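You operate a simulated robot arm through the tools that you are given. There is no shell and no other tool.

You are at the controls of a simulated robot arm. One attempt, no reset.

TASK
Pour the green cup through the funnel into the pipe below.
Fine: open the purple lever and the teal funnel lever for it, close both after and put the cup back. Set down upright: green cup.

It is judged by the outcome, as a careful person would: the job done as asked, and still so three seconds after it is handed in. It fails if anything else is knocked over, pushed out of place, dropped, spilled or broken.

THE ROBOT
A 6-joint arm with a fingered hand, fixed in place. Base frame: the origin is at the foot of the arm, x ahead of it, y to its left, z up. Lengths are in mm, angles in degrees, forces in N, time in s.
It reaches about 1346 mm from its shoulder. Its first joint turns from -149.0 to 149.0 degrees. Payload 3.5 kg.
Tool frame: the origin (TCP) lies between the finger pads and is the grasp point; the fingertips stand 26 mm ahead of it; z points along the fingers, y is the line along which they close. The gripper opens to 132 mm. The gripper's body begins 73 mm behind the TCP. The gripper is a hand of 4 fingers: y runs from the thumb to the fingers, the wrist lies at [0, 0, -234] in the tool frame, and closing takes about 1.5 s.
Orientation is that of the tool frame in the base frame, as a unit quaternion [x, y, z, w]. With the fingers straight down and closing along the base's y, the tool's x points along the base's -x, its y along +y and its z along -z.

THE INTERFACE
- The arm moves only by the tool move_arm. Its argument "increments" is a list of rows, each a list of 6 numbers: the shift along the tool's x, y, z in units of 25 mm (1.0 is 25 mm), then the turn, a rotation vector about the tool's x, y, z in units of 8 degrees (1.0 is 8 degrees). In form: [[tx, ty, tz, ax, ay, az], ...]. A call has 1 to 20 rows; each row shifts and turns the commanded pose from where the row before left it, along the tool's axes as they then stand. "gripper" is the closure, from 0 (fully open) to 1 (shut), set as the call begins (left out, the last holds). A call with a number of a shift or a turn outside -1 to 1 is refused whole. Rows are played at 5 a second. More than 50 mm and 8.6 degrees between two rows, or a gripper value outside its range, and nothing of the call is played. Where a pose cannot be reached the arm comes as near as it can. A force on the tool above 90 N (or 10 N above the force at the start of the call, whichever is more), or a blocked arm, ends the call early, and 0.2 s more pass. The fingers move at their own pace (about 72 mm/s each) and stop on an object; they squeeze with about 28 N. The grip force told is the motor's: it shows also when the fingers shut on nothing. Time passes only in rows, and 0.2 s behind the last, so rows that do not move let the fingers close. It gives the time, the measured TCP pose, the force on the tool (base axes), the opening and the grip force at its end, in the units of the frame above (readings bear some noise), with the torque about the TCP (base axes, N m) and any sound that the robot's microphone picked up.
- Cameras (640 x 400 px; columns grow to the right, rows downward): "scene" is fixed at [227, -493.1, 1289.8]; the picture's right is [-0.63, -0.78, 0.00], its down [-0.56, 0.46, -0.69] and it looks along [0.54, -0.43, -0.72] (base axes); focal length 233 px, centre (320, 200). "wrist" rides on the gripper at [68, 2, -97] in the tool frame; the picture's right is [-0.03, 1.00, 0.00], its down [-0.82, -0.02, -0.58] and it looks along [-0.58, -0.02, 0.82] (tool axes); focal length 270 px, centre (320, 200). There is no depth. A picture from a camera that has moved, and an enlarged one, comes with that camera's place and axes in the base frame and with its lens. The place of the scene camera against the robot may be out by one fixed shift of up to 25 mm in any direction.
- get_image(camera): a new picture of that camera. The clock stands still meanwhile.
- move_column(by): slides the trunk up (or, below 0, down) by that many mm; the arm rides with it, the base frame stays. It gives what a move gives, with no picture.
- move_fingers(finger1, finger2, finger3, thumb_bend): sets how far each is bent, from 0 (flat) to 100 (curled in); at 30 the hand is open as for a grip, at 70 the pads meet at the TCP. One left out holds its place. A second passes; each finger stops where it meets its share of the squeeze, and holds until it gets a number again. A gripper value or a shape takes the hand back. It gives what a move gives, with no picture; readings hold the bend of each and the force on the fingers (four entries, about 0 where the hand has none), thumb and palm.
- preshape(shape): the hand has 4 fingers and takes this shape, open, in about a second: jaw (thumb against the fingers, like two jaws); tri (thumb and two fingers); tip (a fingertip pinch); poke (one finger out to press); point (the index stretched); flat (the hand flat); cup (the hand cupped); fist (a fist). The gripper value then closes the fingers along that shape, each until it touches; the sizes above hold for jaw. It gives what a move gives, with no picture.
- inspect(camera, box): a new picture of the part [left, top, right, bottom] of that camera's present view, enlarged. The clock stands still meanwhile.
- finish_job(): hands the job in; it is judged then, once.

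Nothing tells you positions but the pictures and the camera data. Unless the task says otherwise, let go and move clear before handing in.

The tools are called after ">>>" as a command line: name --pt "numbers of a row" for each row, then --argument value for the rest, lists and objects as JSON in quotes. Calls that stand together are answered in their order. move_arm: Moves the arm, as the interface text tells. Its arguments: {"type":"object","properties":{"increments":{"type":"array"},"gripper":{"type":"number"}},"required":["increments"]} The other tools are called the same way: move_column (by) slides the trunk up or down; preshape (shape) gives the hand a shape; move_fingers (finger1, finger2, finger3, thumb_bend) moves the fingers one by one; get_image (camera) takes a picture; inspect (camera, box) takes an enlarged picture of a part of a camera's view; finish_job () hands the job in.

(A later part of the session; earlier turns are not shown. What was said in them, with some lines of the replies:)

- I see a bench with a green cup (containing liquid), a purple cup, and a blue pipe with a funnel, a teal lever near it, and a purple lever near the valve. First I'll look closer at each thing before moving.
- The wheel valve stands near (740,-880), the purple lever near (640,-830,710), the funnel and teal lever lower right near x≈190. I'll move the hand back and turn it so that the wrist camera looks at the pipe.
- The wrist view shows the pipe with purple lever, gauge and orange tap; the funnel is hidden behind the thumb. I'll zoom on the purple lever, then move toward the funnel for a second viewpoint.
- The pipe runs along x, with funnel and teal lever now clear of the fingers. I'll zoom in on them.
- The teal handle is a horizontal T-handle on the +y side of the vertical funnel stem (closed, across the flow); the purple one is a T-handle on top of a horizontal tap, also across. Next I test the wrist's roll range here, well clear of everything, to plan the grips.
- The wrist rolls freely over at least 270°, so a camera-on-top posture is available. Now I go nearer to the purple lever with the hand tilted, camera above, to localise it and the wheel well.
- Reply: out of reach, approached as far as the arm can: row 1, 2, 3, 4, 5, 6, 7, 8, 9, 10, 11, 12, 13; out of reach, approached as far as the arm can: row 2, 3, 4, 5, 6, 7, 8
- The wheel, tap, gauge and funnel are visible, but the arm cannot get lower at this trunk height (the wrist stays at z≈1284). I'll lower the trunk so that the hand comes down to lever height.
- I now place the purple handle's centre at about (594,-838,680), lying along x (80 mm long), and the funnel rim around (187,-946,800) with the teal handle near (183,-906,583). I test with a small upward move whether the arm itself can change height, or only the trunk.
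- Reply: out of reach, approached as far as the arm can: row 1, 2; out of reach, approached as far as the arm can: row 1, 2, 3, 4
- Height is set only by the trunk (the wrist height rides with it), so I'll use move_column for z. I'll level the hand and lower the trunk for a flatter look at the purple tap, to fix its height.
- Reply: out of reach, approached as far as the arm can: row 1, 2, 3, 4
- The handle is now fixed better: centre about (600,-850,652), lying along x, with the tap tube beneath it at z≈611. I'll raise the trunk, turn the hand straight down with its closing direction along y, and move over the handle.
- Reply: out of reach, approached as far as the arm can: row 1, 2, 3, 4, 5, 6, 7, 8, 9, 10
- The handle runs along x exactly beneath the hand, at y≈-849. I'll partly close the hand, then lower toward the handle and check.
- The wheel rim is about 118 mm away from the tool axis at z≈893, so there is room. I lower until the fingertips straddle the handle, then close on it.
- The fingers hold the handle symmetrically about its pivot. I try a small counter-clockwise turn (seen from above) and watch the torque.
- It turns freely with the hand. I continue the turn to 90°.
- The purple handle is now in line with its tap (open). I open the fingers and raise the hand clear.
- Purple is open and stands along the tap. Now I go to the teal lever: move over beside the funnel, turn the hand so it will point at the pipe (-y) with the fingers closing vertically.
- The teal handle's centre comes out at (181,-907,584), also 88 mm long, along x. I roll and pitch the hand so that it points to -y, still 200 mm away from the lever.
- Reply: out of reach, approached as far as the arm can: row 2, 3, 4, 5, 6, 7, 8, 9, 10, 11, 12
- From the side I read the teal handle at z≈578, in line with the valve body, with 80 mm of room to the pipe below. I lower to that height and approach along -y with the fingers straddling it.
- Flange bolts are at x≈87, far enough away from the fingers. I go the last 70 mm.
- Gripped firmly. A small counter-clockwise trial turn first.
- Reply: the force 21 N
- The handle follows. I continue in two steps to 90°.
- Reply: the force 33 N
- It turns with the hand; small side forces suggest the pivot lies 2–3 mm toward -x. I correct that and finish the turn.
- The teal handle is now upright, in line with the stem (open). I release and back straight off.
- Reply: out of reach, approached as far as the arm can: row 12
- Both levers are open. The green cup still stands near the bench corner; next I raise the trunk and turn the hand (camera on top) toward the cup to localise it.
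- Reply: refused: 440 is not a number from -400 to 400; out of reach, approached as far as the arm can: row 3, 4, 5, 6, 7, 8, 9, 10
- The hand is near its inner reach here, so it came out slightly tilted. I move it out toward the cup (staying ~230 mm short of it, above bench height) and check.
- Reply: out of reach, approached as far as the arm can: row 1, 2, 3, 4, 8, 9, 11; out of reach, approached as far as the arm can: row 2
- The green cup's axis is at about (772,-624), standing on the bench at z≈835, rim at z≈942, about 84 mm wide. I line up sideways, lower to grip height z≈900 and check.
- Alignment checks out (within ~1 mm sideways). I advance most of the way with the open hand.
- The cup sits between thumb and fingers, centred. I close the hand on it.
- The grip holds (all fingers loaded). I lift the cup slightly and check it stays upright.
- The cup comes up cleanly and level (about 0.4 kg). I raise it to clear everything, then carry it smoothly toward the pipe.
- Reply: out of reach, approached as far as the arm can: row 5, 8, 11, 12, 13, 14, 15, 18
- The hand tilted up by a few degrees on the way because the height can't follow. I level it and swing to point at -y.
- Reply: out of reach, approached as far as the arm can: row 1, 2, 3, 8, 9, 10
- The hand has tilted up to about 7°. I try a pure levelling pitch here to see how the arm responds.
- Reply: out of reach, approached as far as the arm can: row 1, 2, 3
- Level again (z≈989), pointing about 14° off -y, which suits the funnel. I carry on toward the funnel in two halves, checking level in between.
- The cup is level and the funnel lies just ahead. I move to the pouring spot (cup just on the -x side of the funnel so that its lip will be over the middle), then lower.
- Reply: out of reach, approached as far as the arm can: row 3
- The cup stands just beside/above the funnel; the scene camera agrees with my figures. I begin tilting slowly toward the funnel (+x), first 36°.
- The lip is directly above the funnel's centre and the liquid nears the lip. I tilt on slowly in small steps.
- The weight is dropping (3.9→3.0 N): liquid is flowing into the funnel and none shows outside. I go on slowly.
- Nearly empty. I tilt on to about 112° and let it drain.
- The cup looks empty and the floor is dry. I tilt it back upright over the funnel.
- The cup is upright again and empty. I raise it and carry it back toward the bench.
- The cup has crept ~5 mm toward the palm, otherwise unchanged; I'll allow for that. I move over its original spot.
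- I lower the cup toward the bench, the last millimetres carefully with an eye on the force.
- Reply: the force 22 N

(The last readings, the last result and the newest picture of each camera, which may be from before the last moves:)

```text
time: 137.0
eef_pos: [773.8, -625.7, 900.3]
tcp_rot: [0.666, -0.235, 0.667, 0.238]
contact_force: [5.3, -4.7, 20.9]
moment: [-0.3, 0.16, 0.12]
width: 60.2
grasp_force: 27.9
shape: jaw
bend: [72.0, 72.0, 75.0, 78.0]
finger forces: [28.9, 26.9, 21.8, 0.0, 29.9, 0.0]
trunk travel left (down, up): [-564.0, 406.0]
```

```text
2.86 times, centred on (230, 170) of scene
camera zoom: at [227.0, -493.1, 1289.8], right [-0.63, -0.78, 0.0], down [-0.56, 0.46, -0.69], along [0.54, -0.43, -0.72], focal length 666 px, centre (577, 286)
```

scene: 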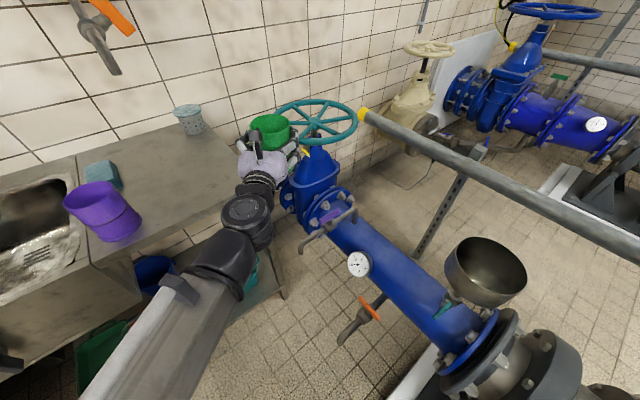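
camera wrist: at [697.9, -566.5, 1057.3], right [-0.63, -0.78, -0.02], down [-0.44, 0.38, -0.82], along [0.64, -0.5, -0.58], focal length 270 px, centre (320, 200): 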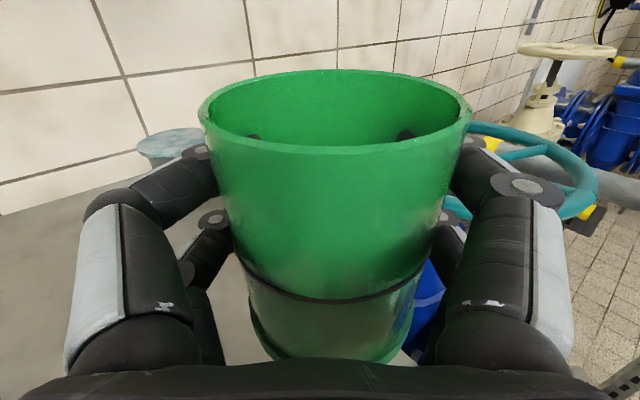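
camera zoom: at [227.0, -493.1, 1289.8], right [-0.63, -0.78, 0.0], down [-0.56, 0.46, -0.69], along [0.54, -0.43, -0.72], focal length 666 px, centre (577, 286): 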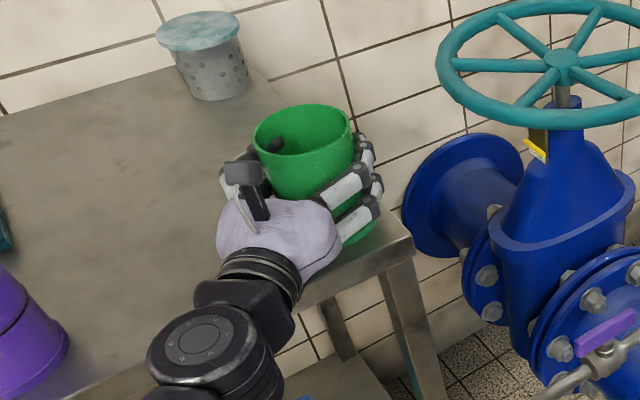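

The cup stands on the bench (20 N of contact). I ease off 1 mm and open the hand slowly.

>>> move_column --by 1.5

>>> move_arm --pt "0 0 0 0 0 0" --pt "0 0 0 0 0 0" --pt "0 0 0 0 0 0" --pt "0 0 0 0 0 0" --pt "0 0 0 0 0 0" --pt "0 0 0 0 0 0" --pt "0 0 0 0 0 0" --gripper 0.0

>>> get_image --camera "wrist"

>>> inspect --camera "scene" --box '[160, 100, 300, 240]'

```text
time: 137.6
eef_pos: [774.1, -626.9, 900.9]
tcp_rot: [0.666, -0.236, 0.667, 0.236]
contact_force: [3.3, -0.4, 8.7]
moment: [-0.17, 0.19, 0.07]
width: 60.2
grasp_force: 27.9
shape: jaw
bend: [72.0, 72.0, 75.0, 78.0]
finger forces: [28.2, 26.4, 21.4, 0.0, 29.6, 0.1]
trunk travel left (down, up): [-565.0, 405.0]
```

```text
time: 139.2
eef_pos: [774.2, -626.5, 900.4]
tcp_rot: [0.667, -0.234, 0.667, 0.236]
contact_force: [0.2, -0.5, -0.2]
moment: [-0.01, -0.03, 0.04]
width: 132.1
grasp_force: 0.0
shape: jaw
bend: [30.0, 30.0, 30.0, 30.0]
finger forces: [0.1, 0.0, 0.1, 0.0, 0.1, 0.1]
trunk travel left (down, up): [-565.0, 405.0]
```

```text
taken
camera wrist: at [697.6, -566.6, 967.9], right [-0.63, -0.78, -0.02], down [-0.44, 0.38, -0.82], along [0.64, -0.5, -0.58], focal length 270 px, centre (320, 200)
```

wrist: 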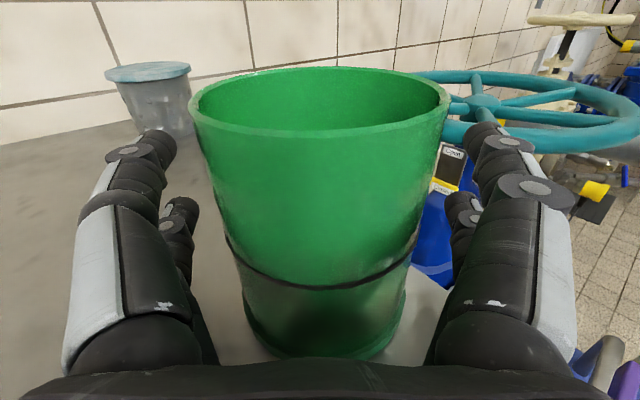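

```text
2.86 times, centred on (230, 170) of scene
camera zoom: at [227.0, -493.1, 1289.8], right [-0.63, -0.78, 0.0], down [-0.56, 0.46, -0.69], along [0.54, -0.43, -0.72], focal length 666 px, centre (577, 286)
```

zoom: 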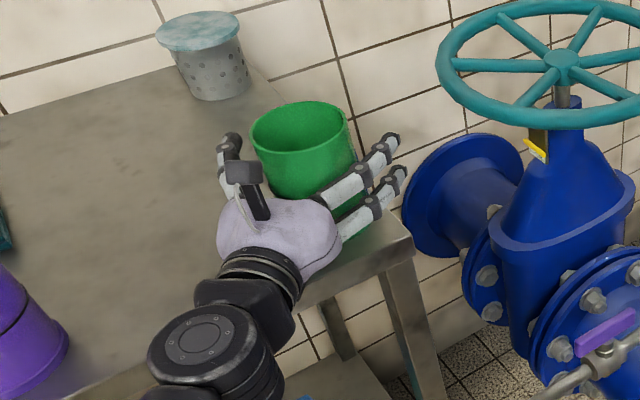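

The cup is upright, empty and back in its place. I withdraw straight back.

>>> move_arm --pt "0 0 -0.4 0 0 0" --pt "0 0 -0.8 0 0 0" --pt "0 0 -0.9 0 0 0" --pt "0 0 -0.9 0 0 0" --pt "0 0 -0.9 0 0 0" --pt "0 0 -0.9 0 0 0" --pt "0 0 -0.9 0 0 0" --pt "0 0 -0.9 0 0 0" --pt "0 0 -0.9 0 0 0"

>>> get_image --camera "scene"

>>> get_image --camera "wrist"

```text
time: 141.2
eef_pos: [628.7, -507.3, 900.3]
tcp_rot: [0.667, -0.236, 0.666, 0.237]
contact_force: [0.1, -0.3, -0.3]
moment: [0.03, -0.02, 0.0]
width: 131.9
grasp_force: 0.1
shape: jaw
bend: [30.0, 30.0, 30.0, 30.0]
finger forces: [0.1, 0.1, 0.0, 0.0, 0.1, 0.0]
trunk travel left (down, up): [-565.0, 405.0]
```

```text
taken
```

scene: 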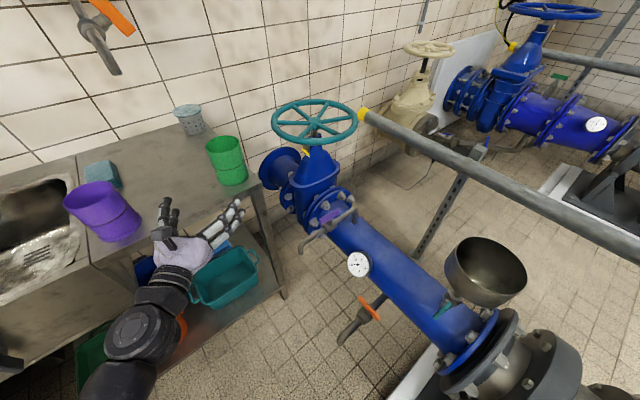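

```text
taken
camera wrist: at [551.7, -447.7, 967.6], right [-0.63, -0.78, -0.02], down [-0.44, 0.38, -0.82], along [0.64, -0.5, -0.58], focal length 270 px, centre (320, 200)
```

wrist: 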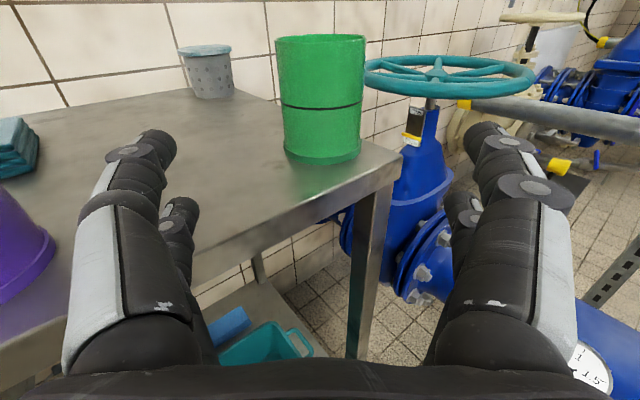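

The cup stands where it was. Now I check that the funnel has drained before closing the levers.

>>> inspect --camera "scene" --box '[420, 220, 540, 340]'

>>> inspect --camera "scene" --box '[280, 180, 400, 290]'

```text
3.33 times, centred on (480, 280) of scene
camera zoom: at [227.0, -493.1, 1289.8], right [-0.63, -0.78, 0.0], down [-0.56, 0.46, -0.69], along [0.54, -0.43, -0.72], focal length 777 px, centre (-213, -67)
```

zoom: 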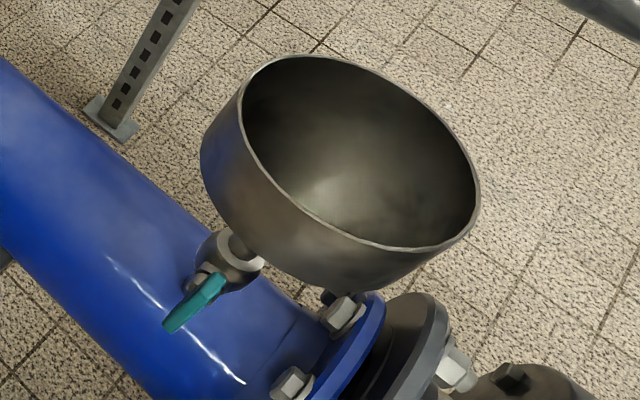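

```text
3.64 times, centred on (340, 235) of scene
camera zoom: at [227.0, -493.1, 1289.8], right [-0.63, -0.78, 0.0], down [-0.56, 0.46, -0.69], along [0.54, -0.43, -0.72], focal length 847 px, centre (247, 73)
```

zoom: 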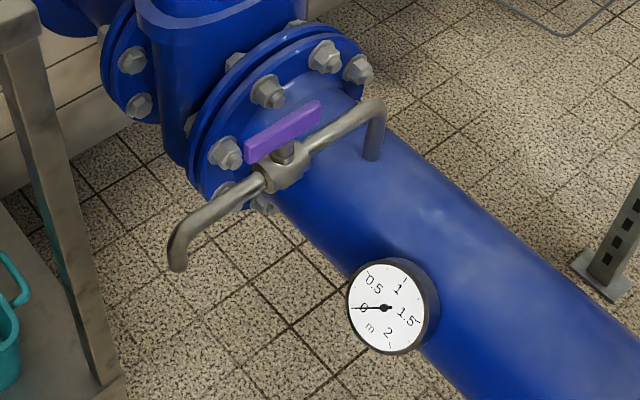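

The funnel is empty and dry floor all around. Next I close the purple lever: raise, point the hand down and turn it so the fingers will straddle the handle, which now lies along y.

>>> move_column --by 240

>>> move_arm --pt "0 0 0 0 -0.9375 0" --pt "0 0 0 0 -0.9375 0" --pt "0 0 0 0 -0.9375 0" --pt "0 0 0 0 -0.9375 0" --pt "0 0 0 0 -0.9375 0" --pt "0 0 0 0 -0.9375 0" --pt "0 0 0 0 -0.9375 0" --pt "0 0 0 0 -0.9375 0" --pt "0 0 0 0 -0.9375 0" --pt "0 0 0 0 -0.9375 0" --pt "0 0 0 0 -0.9375 0" --pt "0 0 0 0 -0.9375 0" --gripper 0.5

```text
time: 143.7
eef_pos: [627.0, -508.0, 1139.2]
tcp_rot: [0.667, -0.236, 0.666, 0.237]
contact_force: [0.4, 0.8, 0.5]
moment: [0.02, 0.01, -0.01]
width: 131.8
grasp_force: 0.1
shape: jaw
bend: [30.0, 30.0, 30.0, 30.0]
finger forces: [0.0, 0.1, 0.0, 0.1, 0.0, 0.0]
trunk travel left (down, up): [-805.0, 165.0]
```

```text
time: 146.2
eef_pos: [632.9, -505.3, 907.1]
tcp_rot: [0.945, -0.324, 0.039, 0.013]
contact_force: [0.0, 0.2, -0.2]
moment: [0.01, 0.0, 0.0]
width: 66.6
grasp_force: 0.1
shape: jaw
bend: [73.0, 73.0, 73.0, 70.0]
finger forces: [0.1, 0.1, 0.0, 0.1, 0.1, 0.0]
out of reach, approached as far as the arm can: row 1, 2, 3, 4, 5, 6, 7, 8, 9, 10, 11, 12
trunk travel left (down, up): [-805.0, 165.0]
```

>>> move_arm --pt "0 0 0 0 -0.59 0" --pt "0 0 0 0 0 -0.94" --pt "0 0 0 0 0 -0.94" --pt "0 0 0 0 0 -0.94" --pt "0 0 0 0 0 -0.94" --pt "0 0 0 0 0 -0.94" --pt "0 0 0 0 0 -0.94" --pt "0 0 0 0 0 -0.94" --pt "0 0 0 0 0 -0.94" --pt "0 0 0 0 0 -0.94" --pt "0 0 0 0 0 -0.94" --pt "0 0 0 0 0 -0.94" --pt "0 0 0 0 0 -0.94" --pt "0 0 0 0 0 -0.94" --pt "0 0 0 0 0 -0.94" --pt "0 0 0 0 0 -0.94" --pt "0 0 0 0 0 -0.94" --pt "0 0 0 0 0 -0.94"

```text
time: 150.1
eef_pos: [632.7, -504.9, 906.0]
tcp_rot: [0.707, 0.707, -0.001, 0.002]
contact_force: [0.1, -0.1, 0.5]
moment: [-0.01, 0.01, 0.0]
width: 66.4
grasp_force: 0.1
shape: jaw
bend: [73.0, 73.0, 73.0, 70.0]
finger forces: [0.1, 0.0, 0.1, 0.0, 0.0, 0.0]
trunk travel left (down, up): [-805.0, 165.0]
```

>>> move_arm --pt "-0.983 -0.093 0 0 0 0" --pt "-0.983 -0.093 0 0 0 0" --pt "-0.983 -0.093 0 0 0 0" --pt "-0.983 -0.093 0 0 0 0" --pt "-0.983 -0.093 0 0 0 0" --pt "-0.983 -0.093 0 0 0 0" --pt "-0.983 -0.093 0 0 0 0" --pt "-0.983 -0.093 0 0 0 0" --pt "-0.983 -0.093 0 0 0 0" --pt "-0.983 -0.093 0 0 0 0" --pt "-0.983 -0.093 0 0 0 0" --pt "-0.983 -0.093 0 0 0 0" --pt "-0.983 -0.093 0 0 0 0" --pt "-0.983 -0.093 0 0 0 0"

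>>> move_column --by -165

>>> get_image --camera "wrist"

>>> get_image --camera "scene"

```text
time: 153.1
eef_pos: [599.9, -848.8, 906.2]
tcp_rot: [0.707, 0.707, 0.0, 0.001]
contact_force: [0.1, 0.0, -0.7]
moment: [0.04, -0.01, 0.0]
width: 66.8
grasp_force: 0.1
shape: jaw
bend: [73.0, 73.0, 73.0, 70.0]
finger forces: [0.0, 0.1, 0.1, 0.0, 0.0, 0.0]
out of reach, approached as far as the arm can: row 10
trunk travel left (down, up): [-805.0, 165.0]
```

```text
time: 154.9
eef_pos: [598.3, -848.7, 741.5]
tcp_rot: [0.708, 0.706, 0.0, 0.001]
contact_force: [-0.8, -0.1, 0.5]
moment: [0.01, 0.02, 0.01]
width: 66.7
grasp_force: 0.2
shape: jaw
bend: [73.0, 73.0, 73.0, 70.0]
finger forces: [0.0, 0.0, 0.0, 0.1, 0.1, 0.0]
trunk travel left (down, up): [-640.0, 330.0]
```

```text
taken
camera wrist: at [600.5, -777.6, 837.3], right [1.0, -0.03, 0.0], down [-0.02, -0.81, 0.58], along [-0.01, -0.58, -0.81], focal length 270 px, centre (320, 200)
```

wrist: 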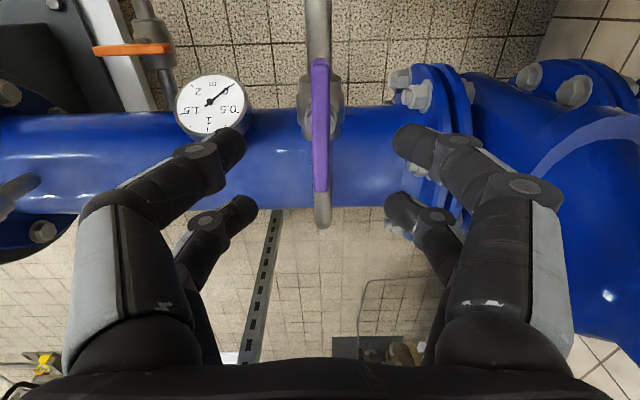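

```text
taken
```

scene: 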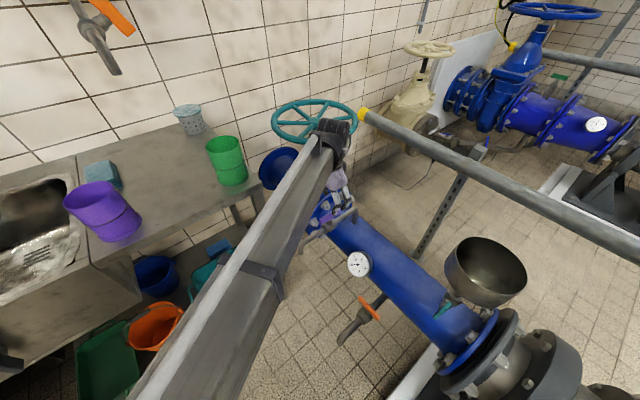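

The handle is exactly between the fingers. I lower, grip and turn it back by 90°.

>>> move_column --by -72

>>> move_arm --pt "0 0 0 0 0 0" --pt "0 0 0 0 0 0" --pt "0 0 0 0 0 0" --pt "0 0 0 0 0 0" --pt "0 0 0 0 0 0" --pt "0 0 0 0 0 0" --gripper 1.0

>>> get_image --camera "wrist"

```text
time: 156.0
eef_pos: [599.7, -847.6, 670.3]
tcp_rot: [0.708, 0.707, -0.001, 0.002]
contact_force: [0.5, -0.1, -0.1]
moment: [0.01, 0.02, 0.0]
width: 66.6
grasp_force: 0.1
shape: jaw
bend: [73.0, 73.0, 73.0, 70.0]
finger forces: [0.0, 0.0, 0.0, 0.0, 0.0, 0.0]
trunk travel left (down, up): [-568.0, 402.0]
```

```text
time: 157.4
eef_pos: [599.4, -847.5, 668.5]
tcp_rot: [0.708, 0.707, 0.0, 0.002]
contact_force: [0.2, 1.2, -3.7]
moment: [0.06, 0.03, 0.02]
width: 6.3
grasp_force: 27.7
shape: jaw
bend: [71.0, 71.0, 71.0, 70.0]
finger forces: [24.7, 24.8, 24.7, 0.0, 25.3, 0.0]
trunk travel left (down, up): [-568.0, 402.0]
```

```text
taken
camera wrist: at [600.7, -777.8, 764.8], right [1.0, -0.03, 0.0], down [-0.02, -0.81, 0.58], along [-0.01, -0.58, -0.81], focal length 270 px, centre (320, 200)
```

wrist: 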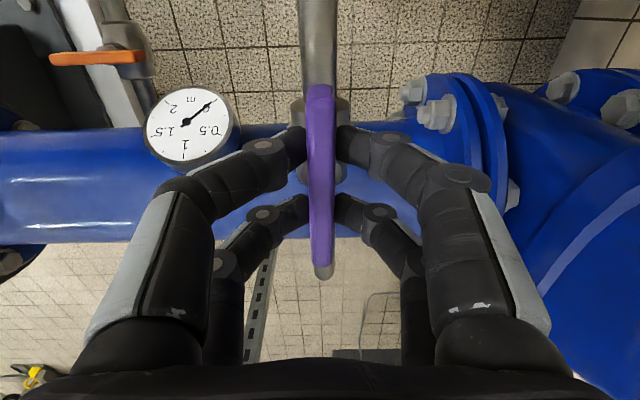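

>>> move_arm --pt "0 0 0 0 0 0.7" --pt "0 0 0 0 0 0.7" --pt "0 0 0 0 0 0.7" --pt "0 0 0 0 0 0.7" --pt "0 0 0 0 0 0.7" --pt "0 0 0 0 0 0.7" --pt "0 0 0 0 0 0.7" --pt "0 0 0 0 0 0.7"

>>> move_arm --pt "0 0 0 0 0 0.7" --pt "0 0 0 0 0 0.7" --pt "0 0 0 0 0 0.7" --pt "0 0 0 0 0 0.7" --pt "0 0 0 0 0 0.7" --pt "0 0 0 0 0 0.7" --pt "0 0 0 0 0 0.7" --pt "0 0 0 0 0 0.75"

>>> get_image --camera "wrist"

```text
time: 159.2
eef_pos: [600.3, -846.4, 668.9]
tcp_rot: [0.924, 0.382, 0.0, 0.003]
contact_force: [11.4, -3.2, -1.5]
moment: [-0.07, -0.2, 0.12]
width: 5.6
grasp_force: 28.3
shape: jaw
bend: [71.0, 71.0, 71.0, 70.0]
finger forces: [28.7, 30.9, 23.6, 0.0, 24.7, 0.0]
trunk travel left (down, up): [-568.0, 402.0]
```

```text
time: 161.0
eef_pos: [601.0, -846.7, 668.1]
tcp_rot: [1.0, -0.002, 0.004, 0.003]
contact_force: [27.4, -7.9, 2.7]
moment: [-0.21, -0.39, 0.19]
width: 5.2
grasp_force: 27.6
shape: jaw
bend: [71.0, 71.0, 71.0, 70.0]
finger forces: [29.1, 30.1, 25.4, 0.0, 25.4, 0.0]
trunk travel left (down, up): [-568.0, 402.0]
```

```text
taken
camera wrist: at [669.2, -848.6, 765.2], right [-0.03, -1.0, 0.01], down [-0.82, 0.03, 0.57], along [-0.57, 0.01, -0.82], focal length 270 px, centre (320, 200)
```

wrist: 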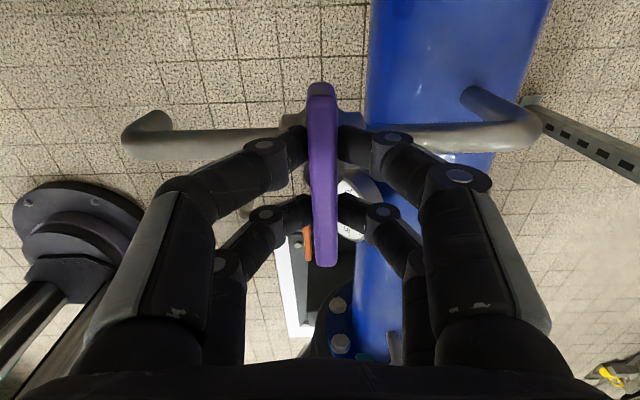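

The purple handle is across again (closed). I release and rise.

>>> move_arm --pt "0 0 0 0 0 0" --pt "0 0 0 0 0 0" --pt "0 0 0 0 0 0" --pt "0 0 0 0 0 0" --gripper 0.5

>>> move_column --by 120

>>> get_image --camera "wrist"

>>> inspect --camera "wrist" --box '[230, 20, 410, 200]'

```text
time: 162.0
eef_pos: [598.3, -847.1, 669.6]
tcp_rot: [1.0, -0.001, 0.001, 0.002]
contact_force: [0.3, 0.0, 0.2]
moment: [0.03, 0.0, -0.01]
width: 65.3
grasp_force: 0.0
shape: jaw
bend: [73.0, 73.0, 73.0, 70.0]
finger forces: [0.0, 0.1, 0.0, 0.0, 0.0, 0.0]
trunk travel left (down, up): [-568.0, 402.0]
```

```text
time: 163.5
eef_pos: [598.7, -847.3, 789.4]
tcp_rot: [1.0, -0.001, 0.0, 0.001]
contact_force: [-0.3, 1.0, -0.4]
moment: [0.02, 0.04, -0.03]
width: 65.6
grasp_force: 0.1
shape: jaw
bend: [73.0, 73.0, 73.0, 70.0]
finger forces: [0.1, 0.0, 0.1, 0.0, 0.0, 0.0]
trunk travel left (down, up): [-688.0, 282.0]
```

```text
taken
camera wrist: at [667.3, -847.8, 885.6], right [-0.03, -1.0, 0.0], down [-0.82, 0.02, 0.58], along [-0.58, 0.01, -0.82], focal length 270 px, centre (320, 200)
```

wrist: 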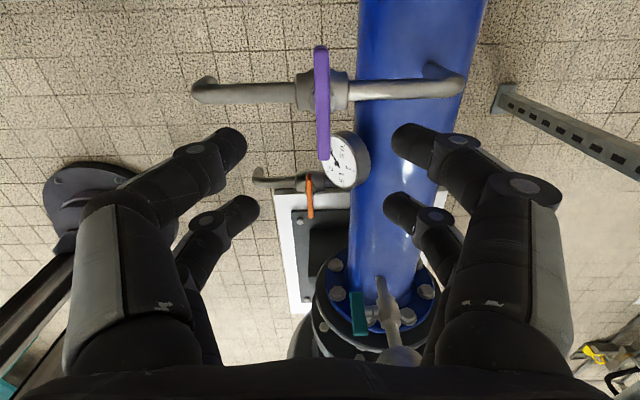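

```text
2.22 times, centred on (320, 110) of wrist
camera zoom: at [667.3, -847.8, 885.6], right [-0.03, -1.0, 0.0], down [-0.82, 0.02, 0.58], along [-0.58, 0.01, -0.82], focal length 601 px, centre (320, 400)
```

zoom: 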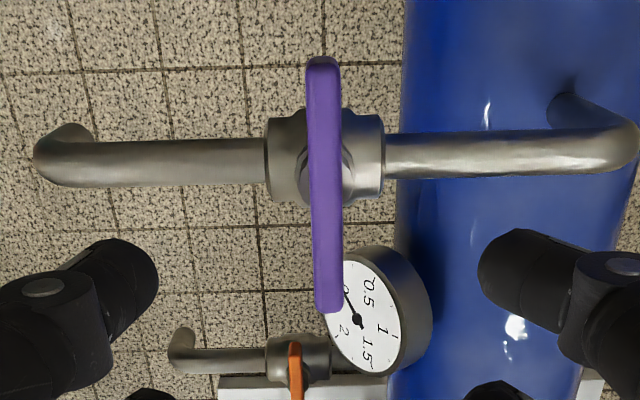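

Purple is back in its original closed position. Now the teal lever: same approach as before, with the hand rolled to suit the upright handle.

>>> move_arm --pt "-0.98 -0.334 0 0 0 0" --pt "-0.98 -0.334 0 0 0 0" --pt "-0.98 -0.334 0 0 0 0" --pt "-0.98 -0.334 0 0 0 0" --pt "-0.98 -0.334 0 0 0 0" --pt "-0.98 -0.334 0 0 0 0" --pt "-0.98 -0.334 0 0 0 0" --pt "-0.98 -0.334 0 0 0 0" --pt "-0.98 -0.334 0 0 0 0" --pt "-0.98 -0.334 0 0 0 0" --pt "-0.98 -0.334 0 0 0 0" --pt "-0.98 -0.334 0 0 0 0" --pt "-0.98 -0.334 0 0 0 0" --pt "-0.98 -0.334 0 0 0 0" --pt "-0.98 -0.334 0 0 0 0" --pt "-0.98 -0.334 0 0 0 0" --pt "-0.98 -0.334 0 0 0 0"

>>> move_arm --pt "0 0 0 -0.9375 0 0" --pt "0 0 0 -0.9375 0 0" --pt "0 0 0 -0.9375 0 0" --pt "0 0 0 -0.9375 0 0" --pt "0 0 0 -0.9375 0 0" --pt "0 0 0 -0.9375 0 0" --pt "0 0 0 -0.9375 0 0" --pt "0 0 0 -0.9375 0 0" --pt "0 0 0 -0.9375 0 0" --pt "0 0 0 -0.9375 0 0" --pt "0 0 0 -0.9375 0 0" --pt "0 0 0 -0.9375 0 0"

```text
time: 167.1
eef_pos: [181.8, -705.2, 788.5]
tcp_rot: [1.0, 0.0, 0.001, 0.002]
contact_force: [-0.6, 0.2, -0.2]
moment: [0.0, -0.01, -0.02]
width: 65.2
grasp_force: 0.1
shape: jaw
bend: [73.0, 73.0, 73.0, 70.0]
finger forces: [0.0, 0.1, 0.0, 0.0, 0.1, 0.0]
trunk travel left (down, up): [-688.0, 282.0]
```

```text
time: 169.7
eef_pos: [183.9, -704.6, 1022.0]
tcp_rot: [0.706, -0.001, 0.002, 0.708]
contact_force: [0.0, 0.4, 0.3]
moment: [-0.02, 0.0, 0.01]
width: 65.6
grasp_force: 0.1
shape: jaw
bend: [73.0, 73.0, 73.0, 70.0]
finger forces: [0.1, 0.0, 0.0, 0.0, 0.0, 0.0]
out of reach, approached as far as the arm can: row 1, 2, 3, 4, 5, 6, 7, 8, 9, 10, 11, 12
trunk travel left (down, up): [-688.0, 282.0]
```

>>> move_column --by -400

>>> move_column --by -44

>>> move_arm --pt "0 0 0.3 0 0 -0.9375" --pt "0 0 0.3 0 0 -0.9375" --pt "0 0 0.3 0 0 -0.9375" --pt "0 0 0.3 0 0 -0.9375" --pt "0 0 0.2 0 0 -0.9375" --pt "0 0 0.2 0 0 -0.9375" --pt "0 0 0 0 0 -0.9375" --pt "0 0 0 0 0 -0.9375" --pt "0 0 0 0 0 -0.9375" --pt "0 0 0 0 0 -0.9375" --pt "0 0 0 0 0 -0.9375" --pt "0 0 0 0 0 -0.9375"

>>> get_image --camera "wrist"

>>> get_image --camera "scene"

```text
time: 173.6
eef_pos: [183.1, -705.7, 623.2]
tcp_rot: [0.706, -0.001, 0.001, 0.708]
contact_force: [0.1, 0.2, -0.2]
moment: [0.0, 0.04, 0.0]
width: 65.3
grasp_force: 0.0
shape: jaw
bend: [73.0, 73.0, 73.0, 70.0]
finger forces: [0.1, 0.1, 0.0, 0.0, 0.1, 0.0]
trunk travel left (down, up): [-288.0, 682.0]
```

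```text
time: 174.4
eef_pos: [183.4, -706.3, 579.8]
tcp_rot: [0.706, -0.001, 0.0, 0.708]
contact_force: [-0.2, 0.0, -0.2]
moment: [-0.02, 0.01, 0.0]
width: 65.7
grasp_force: 0.1
shape: jaw
bend: [73.0, 73.0, 73.0, 70.0]
finger forces: [0.0, 0.0, 0.1, 0.0, 0.1, 0.0]
trunk travel left (down, up): [-244.0, 726.0]
```

```text
time: 177.0
eef_pos: [183.1, -745.9, 579.4]
tcp_rot: [0.501, 0.499, -0.501, 0.499]
contact_force: [0.1, 0.3, -0.2]
moment: [-0.02, -0.01, -0.01]
width: 66.1
grasp_force: 0.2
shape: jaw
bend: [73.0, 73.0, 73.0, 70.0]
finger forces: [0.0, 0.0, 0.1, 0.0, 0.1, 0.0]
trunk travel left (down, up): [-244.0, 726.0]
```

```text
taken
camera wrist: at [185.3, -647.6, 510.1], right [1.0, 0.0, 0.03], down [-0.02, 0.58, 0.82], along [-0.02, -0.82, 0.58], focal length 270 px, centre (320, 200)
```

wrist: 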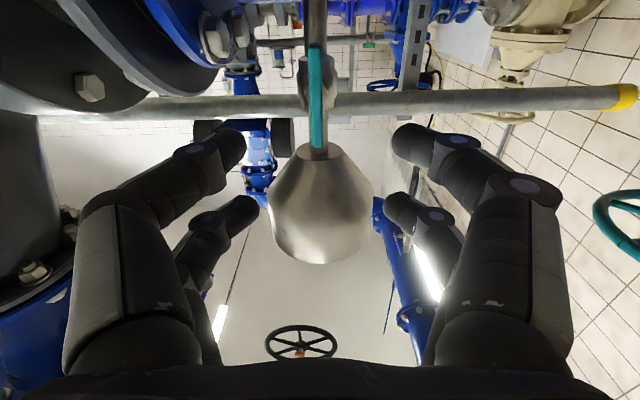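

```text
taken
```

scene: 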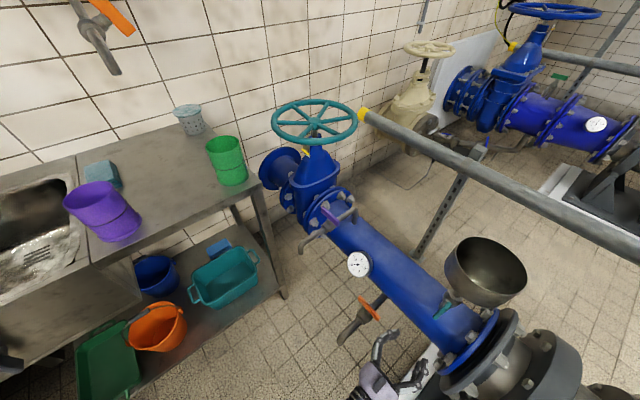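

The upright teal handle is at x≈179; I correct 4 mm sideways and approach.

>>> move_arm --pt "0 -0.17 0 0 0 0" --pt "0 0 0.8 0 0 0" --pt "0 0 0.8 0 0 0" --pt "0 0 0.8 0 0 0" --pt "0 0 0.8 0 0 0"

>>> get_image --camera "wrist"

```text
time: 178.2
eef_pos: [180.2, -825.1, 579.2]
tcp_rot: [0.5, 0.498, -0.5, 0.501]
contact_force: [-0.2, 0.3, -0.2]
moment: [0.0, 0.0, 0.0]
width: 65.7
grasp_force: 0.1
shape: jaw
bend: [73.0, 73.0, 73.0, 70.0]
finger forces: [0.1, 0.1, 0.1, 0.0, 0.1, 0.0]
trunk travel left (down, up): [-244.0, 726.0]
```

```text
taken
camera wrist: at [181.0, -727.7, 510.4], right [1.0, 0.0, 0.03], down [-0.02, 0.58, 0.81], along [-0.02, -0.81, 0.58], focal length 270 px, centre (320, 200)
```

wrist: 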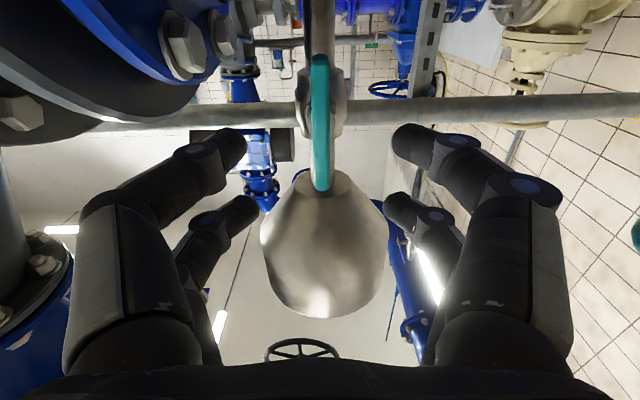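

>>> move_arm --pt "0 0 0.66 0 0 0" --pt "0 0 0.66 0 0 0" --pt "0 0 0.66 0 0 0" --pt "0 0 0.66 0 0 0"

>>> move_arm --pt "0 0 0 0 0 0" --pt "0 0 0 0 0 0" --pt "0 0 0 0 0 0" --pt "0 0 0 0 0 0" --pt "0 0 0 0 0 0" --pt "0 0 0 0 0 0" --gripper 1.0

>>> get_image --camera "wrist"

```text
time: 179.2
eef_pos: [178.2, -891.1, 578.2]
tcp_rot: [0.5, 0.499, -0.5, 0.501]
contact_force: [0.5, 0.4, -0.2]
moment: [0.0, 0.03, 0.03]
width: 65.7
grasp_force: 0.0
shape: jaw
bend: [73.0, 73.0, 73.0, 70.0]
finger forces: [0.0, 0.0, 0.1, 0.0, 0.0, 0.0]
trunk travel left (down, up): [-244.0, 726.0]
```

```text
time: 180.6
eef_pos: [178.3, -892.5, 579.0]
tcp_rot: [0.5, 0.499, -0.5, 0.501]
contact_force: [0.7, -6.9, 2.3]
moment: [0.0, 0.02, 0.03]
width: 5.3
grasp_force: 28.0
shape: jaw
bend: [71.0, 71.0, 71.0, 70.0]
finger forces: [24.9, 24.9, 24.2, 0.0, 24.7, 0.0]
trunk travel left (down, up): [-244.0, 726.0]
```

```text
taken
camera wrist: at [180.3, -794.0, 510.2], right [1.0, 0.0, 0.03], down [-0.02, 0.58, 0.81], along [-0.02, -0.82, 0.58], focal length 270 px, centre (320, 200)
```

wrist: 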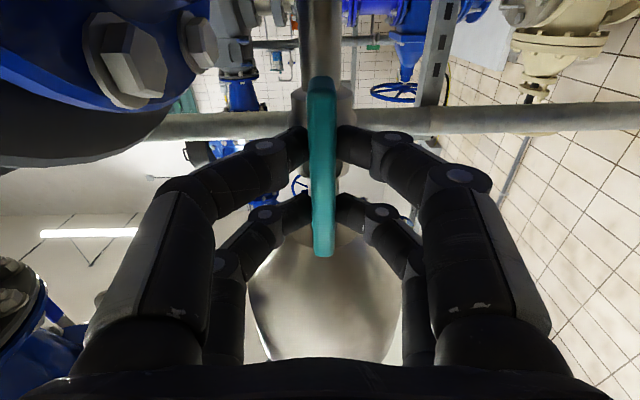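

Gripped well. I turn it back (the opposite way) to horizontal in two halves.

>>> move_arm --pt "0 0 0 0 0 0.6" --pt "0 0 0 0 0 0.7" --pt "0 0 0 0 0 0.7" --pt "0 0 0 0 0 0.7" --pt "0 0 0 0 0 0.7" --pt "0 0 0 0 0 0.7" --pt "0 0 0 0 0 0.7" --pt "0 0 0 0 0 0.7"

>>> move_arm --pt "0 0 0 0 0 0.7" --pt "0 0 0 0 0 0.7" --pt "0 0 0 0 0 0.7" --pt "0 0 0 0 0 0.7" --pt "0 0 0 0 0 0.7" --pt "0 0 0 0 0 0.7" --pt "0 0 0 0 0 0.7" --pt "0 0 0 0 0 0.8"

>>> get_image --camera "wrist"

>>> inspect --camera "scene" --box '[380, 240, 540, 400]'

```text
time: 182.4
eef_pos: [178.6, -890.8, 579.0]
tcp_rot: [0.651, 0.275, -0.275, 0.652]
contact_force: [-0.7, -8.5, -3.9]
moment: [0.1, 0.13, 0.0]
width: 5.5
grasp_force: 28.1
shape: jaw
bend: [71.0, 71.0, 71.0, 70.0]
finger forces: [24.4, 25.7, 25.3, 0.1, 27.8, 0.1]
trunk travel left (down, up): [-244.0, 726.0]
```

```text
time: 184.2
eef_pos: [179.9, -892.0, 578.0]
tcp_rot: [0.706, 0.001, -0.003, 0.708]
contact_force: [9.9, 2.2, -7.7]
moment: [0.15, 0.12, 0.22]
width: 5.6
grasp_force: 28.0
shape: jaw
bend: [71.0, 71.0, 71.0, 70.0]
finger forces: [24.8, 25.4, 27.2, 0.0, 30.4, 0.1]
trunk travel left (down, up): [-244.0, 726.0]
```

```text
taken
camera wrist: at [248.2, -794.1, 579.6], right [-0.02, 0.0, 1.0], down [-0.82, 0.58, -0.02], along [-0.58, -0.82, -0.01], focal length 270 px, centre (320, 200)
```

wrist: 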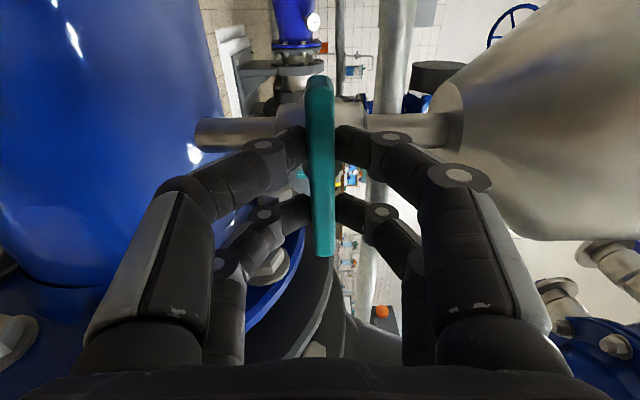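

```text
2.50 times, centred on (460, 320) of scene
camera zoom: at [227.0, -493.1, 1289.8], right [-0.63, -0.78, 0.0], down [-0.56, 0.46, -0.69], along [0.54, -0.43, -0.72], focal length 583 px, centre (-30, -100)
```

zoom: 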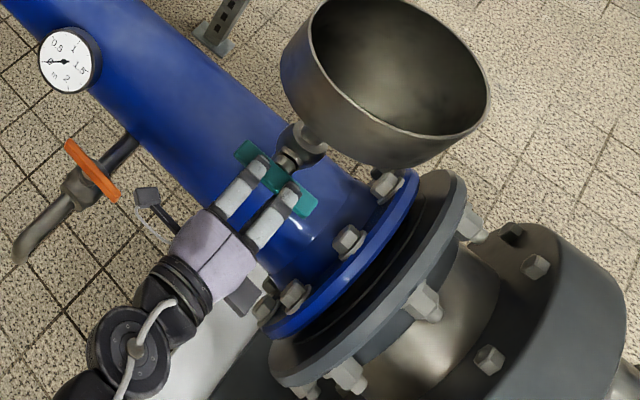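

The teal handle is horizontal again (closed). I release and back off.

>>> move_arm --pt "0 0 0 0 0 0" --pt "0 0 0 0 0 0" --pt "0 0 0 0 0 0" --pt "0 0 0 0 0 0" --pt "0 0 -0.8 0 0 0" --pt "0 0 -1 0 0 0" --pt "0 0 -1 0 0 0" --pt "0 0 -1 0 0 0" --pt "0 0 -1 0 0 0" --pt "0 0 -1 0 0 0" --pt "0 0 -1 0 0 0" --gripper 0.5

>>> get_image --camera "scene"

>>> inspect --camera "scene" --box '[400, 220, 560, 360]'

>>> inspect --camera "scene" --box '[270, 170, 430, 350]'

>>> get_image --camera "wrist"

```text
time: 186.6
eef_pos: [180.3, -722.8, 578.9]
tcp_rot: [0.705, 0.0, -0.002, 0.709]
contact_force: [-0.3, 0.6, -0.2]
moment: [0.03, -0.01, 0.01]
width: 65.3
grasp_force: 0.0
shape: jaw
bend: [73.0, 73.0, 73.0, 70.0]
finger forces: [0.1, 0.0, 0.0, 0.0, 0.1, 0.0]
trunk travel left (down, up): [-244.0, 726.0]
```

```text
taken
```

scene: 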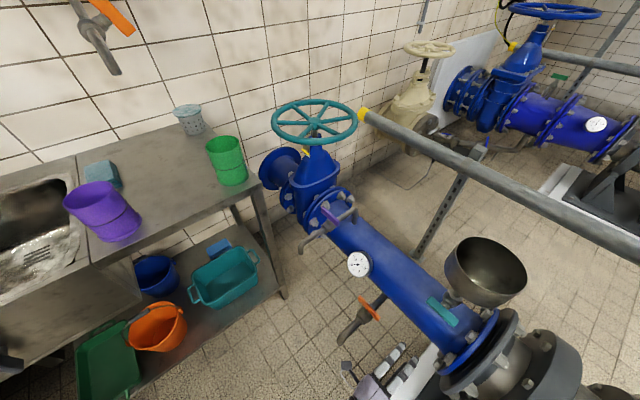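

```text
2.86 times, centred on (480, 290) of scene
camera zoom: at [227.0, -493.1, 1289.8], right [-0.63, -0.78, 0.0], down [-0.56, 0.46, -0.69], along [0.54, -0.43, -0.72], focal length 666 px, centre (-137, -57)
```

zoom: 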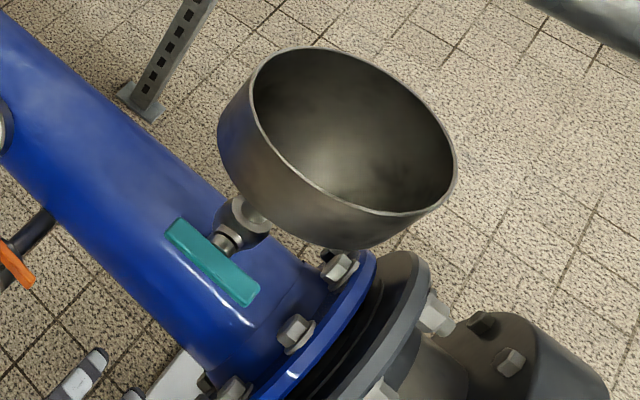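

```text
2.22 times, centred on (350, 260) of scene
camera zoom: at [227.0, -493.1, 1289.8], right [-0.63, -0.78, 0.0], down [-0.56, 0.46, -0.69], along [0.54, -0.43, -0.72], focal length 518 px, centre (253, 67)
```

zoom: 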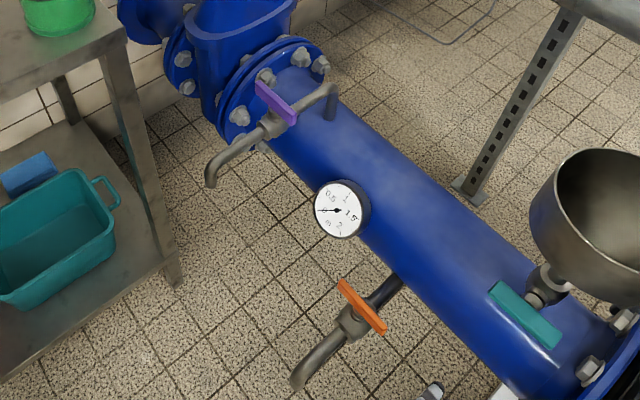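

```text
taken
camera wrist: at [248.1, -624.6, 580.2], right [-0.02, 0.0, 1.0], down [-0.82, 0.58, -0.02], along [-0.58, -0.82, -0.01], focal length 270 px, centre (320, 200)
```

wrist: 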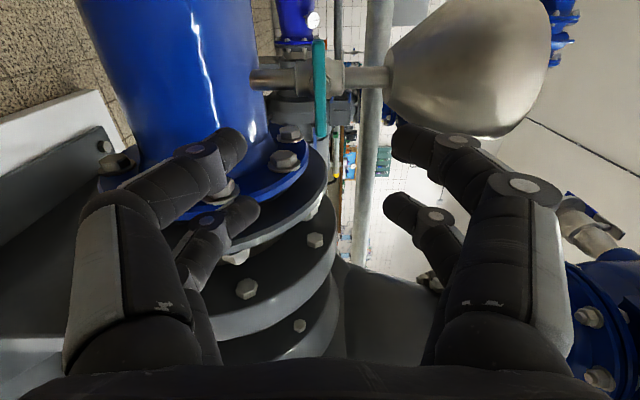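

Both levers look exactly as at the start (closed), and the cup stands upright on the bench. I move the arm clear and take a last look.

>>> move_column --by 350

>>> inspect --camera "scene" --box '[170, 90, 290, 200]'

>>> get_image --camera "scene"

```text
time: 190.1
eef_pos: [179.7, -724.1, 930.7]
tcp_rot: [0.706, 0.001, -0.003, 0.709]
contact_force: [0.0, -0.1, 0.0]
moment: [0.03, -0.03, 0.01]
width: 65.4
grasp_force: 0.0
shape: jaw
bend: [73.0, 73.0, 73.0, 70.0]
finger forces: [0.0, 0.0, 0.0, 0.0, 0.0, 0.1]
trunk travel left (down, up): [-594.0, 376.0]
```

```text
3.64 times, centred on (230, 145) of scene
camera zoom: at [227.0, -493.1, 1289.8], right [-0.63, -0.78, 0.0], down [-0.56, 0.46, -0.69], along [0.54, -0.43, -0.72], focal length 847 px, centre (647, 400)
```

zoom: 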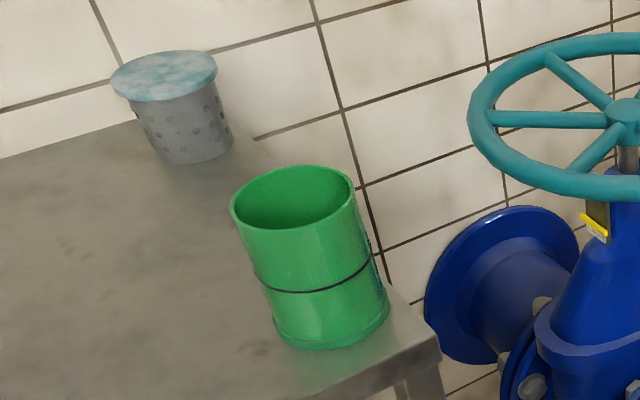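

```text
taken
```

scene: 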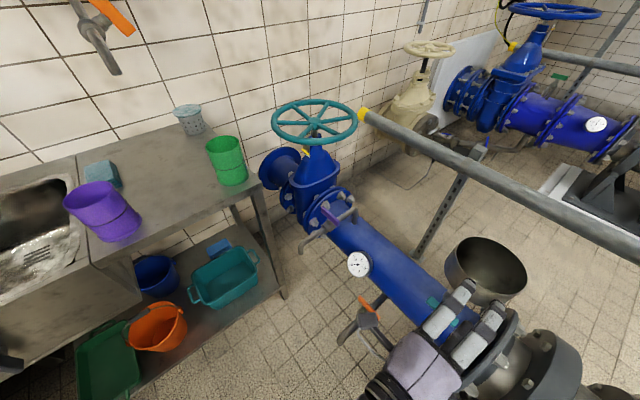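

The green cup stands upright and empty in its original place. Both levers are closed, the funnel has drained, I see nothing spilled or displaced, and the hand is clear, so I hand the job in.

>>> finish_job

```text
The job is handed in.
```

I poured the green cup through the funnel into the pipe. The cup is now back upright on the bench, empty, within a few millimetres of where it stood.

- **Levers:** I opened the purple lever and the teal funnel lever before pouring and closed both afterwards. In the camera pictures both look the same as at the start.
- **Pour:** The weight in the hand fell from about 4 N to under 1 N, and the funnel looked drained before I closed the levers. I saw nothing spilled or moved.
- **Arm:** The hand let go and moved clear before I handed the job in.
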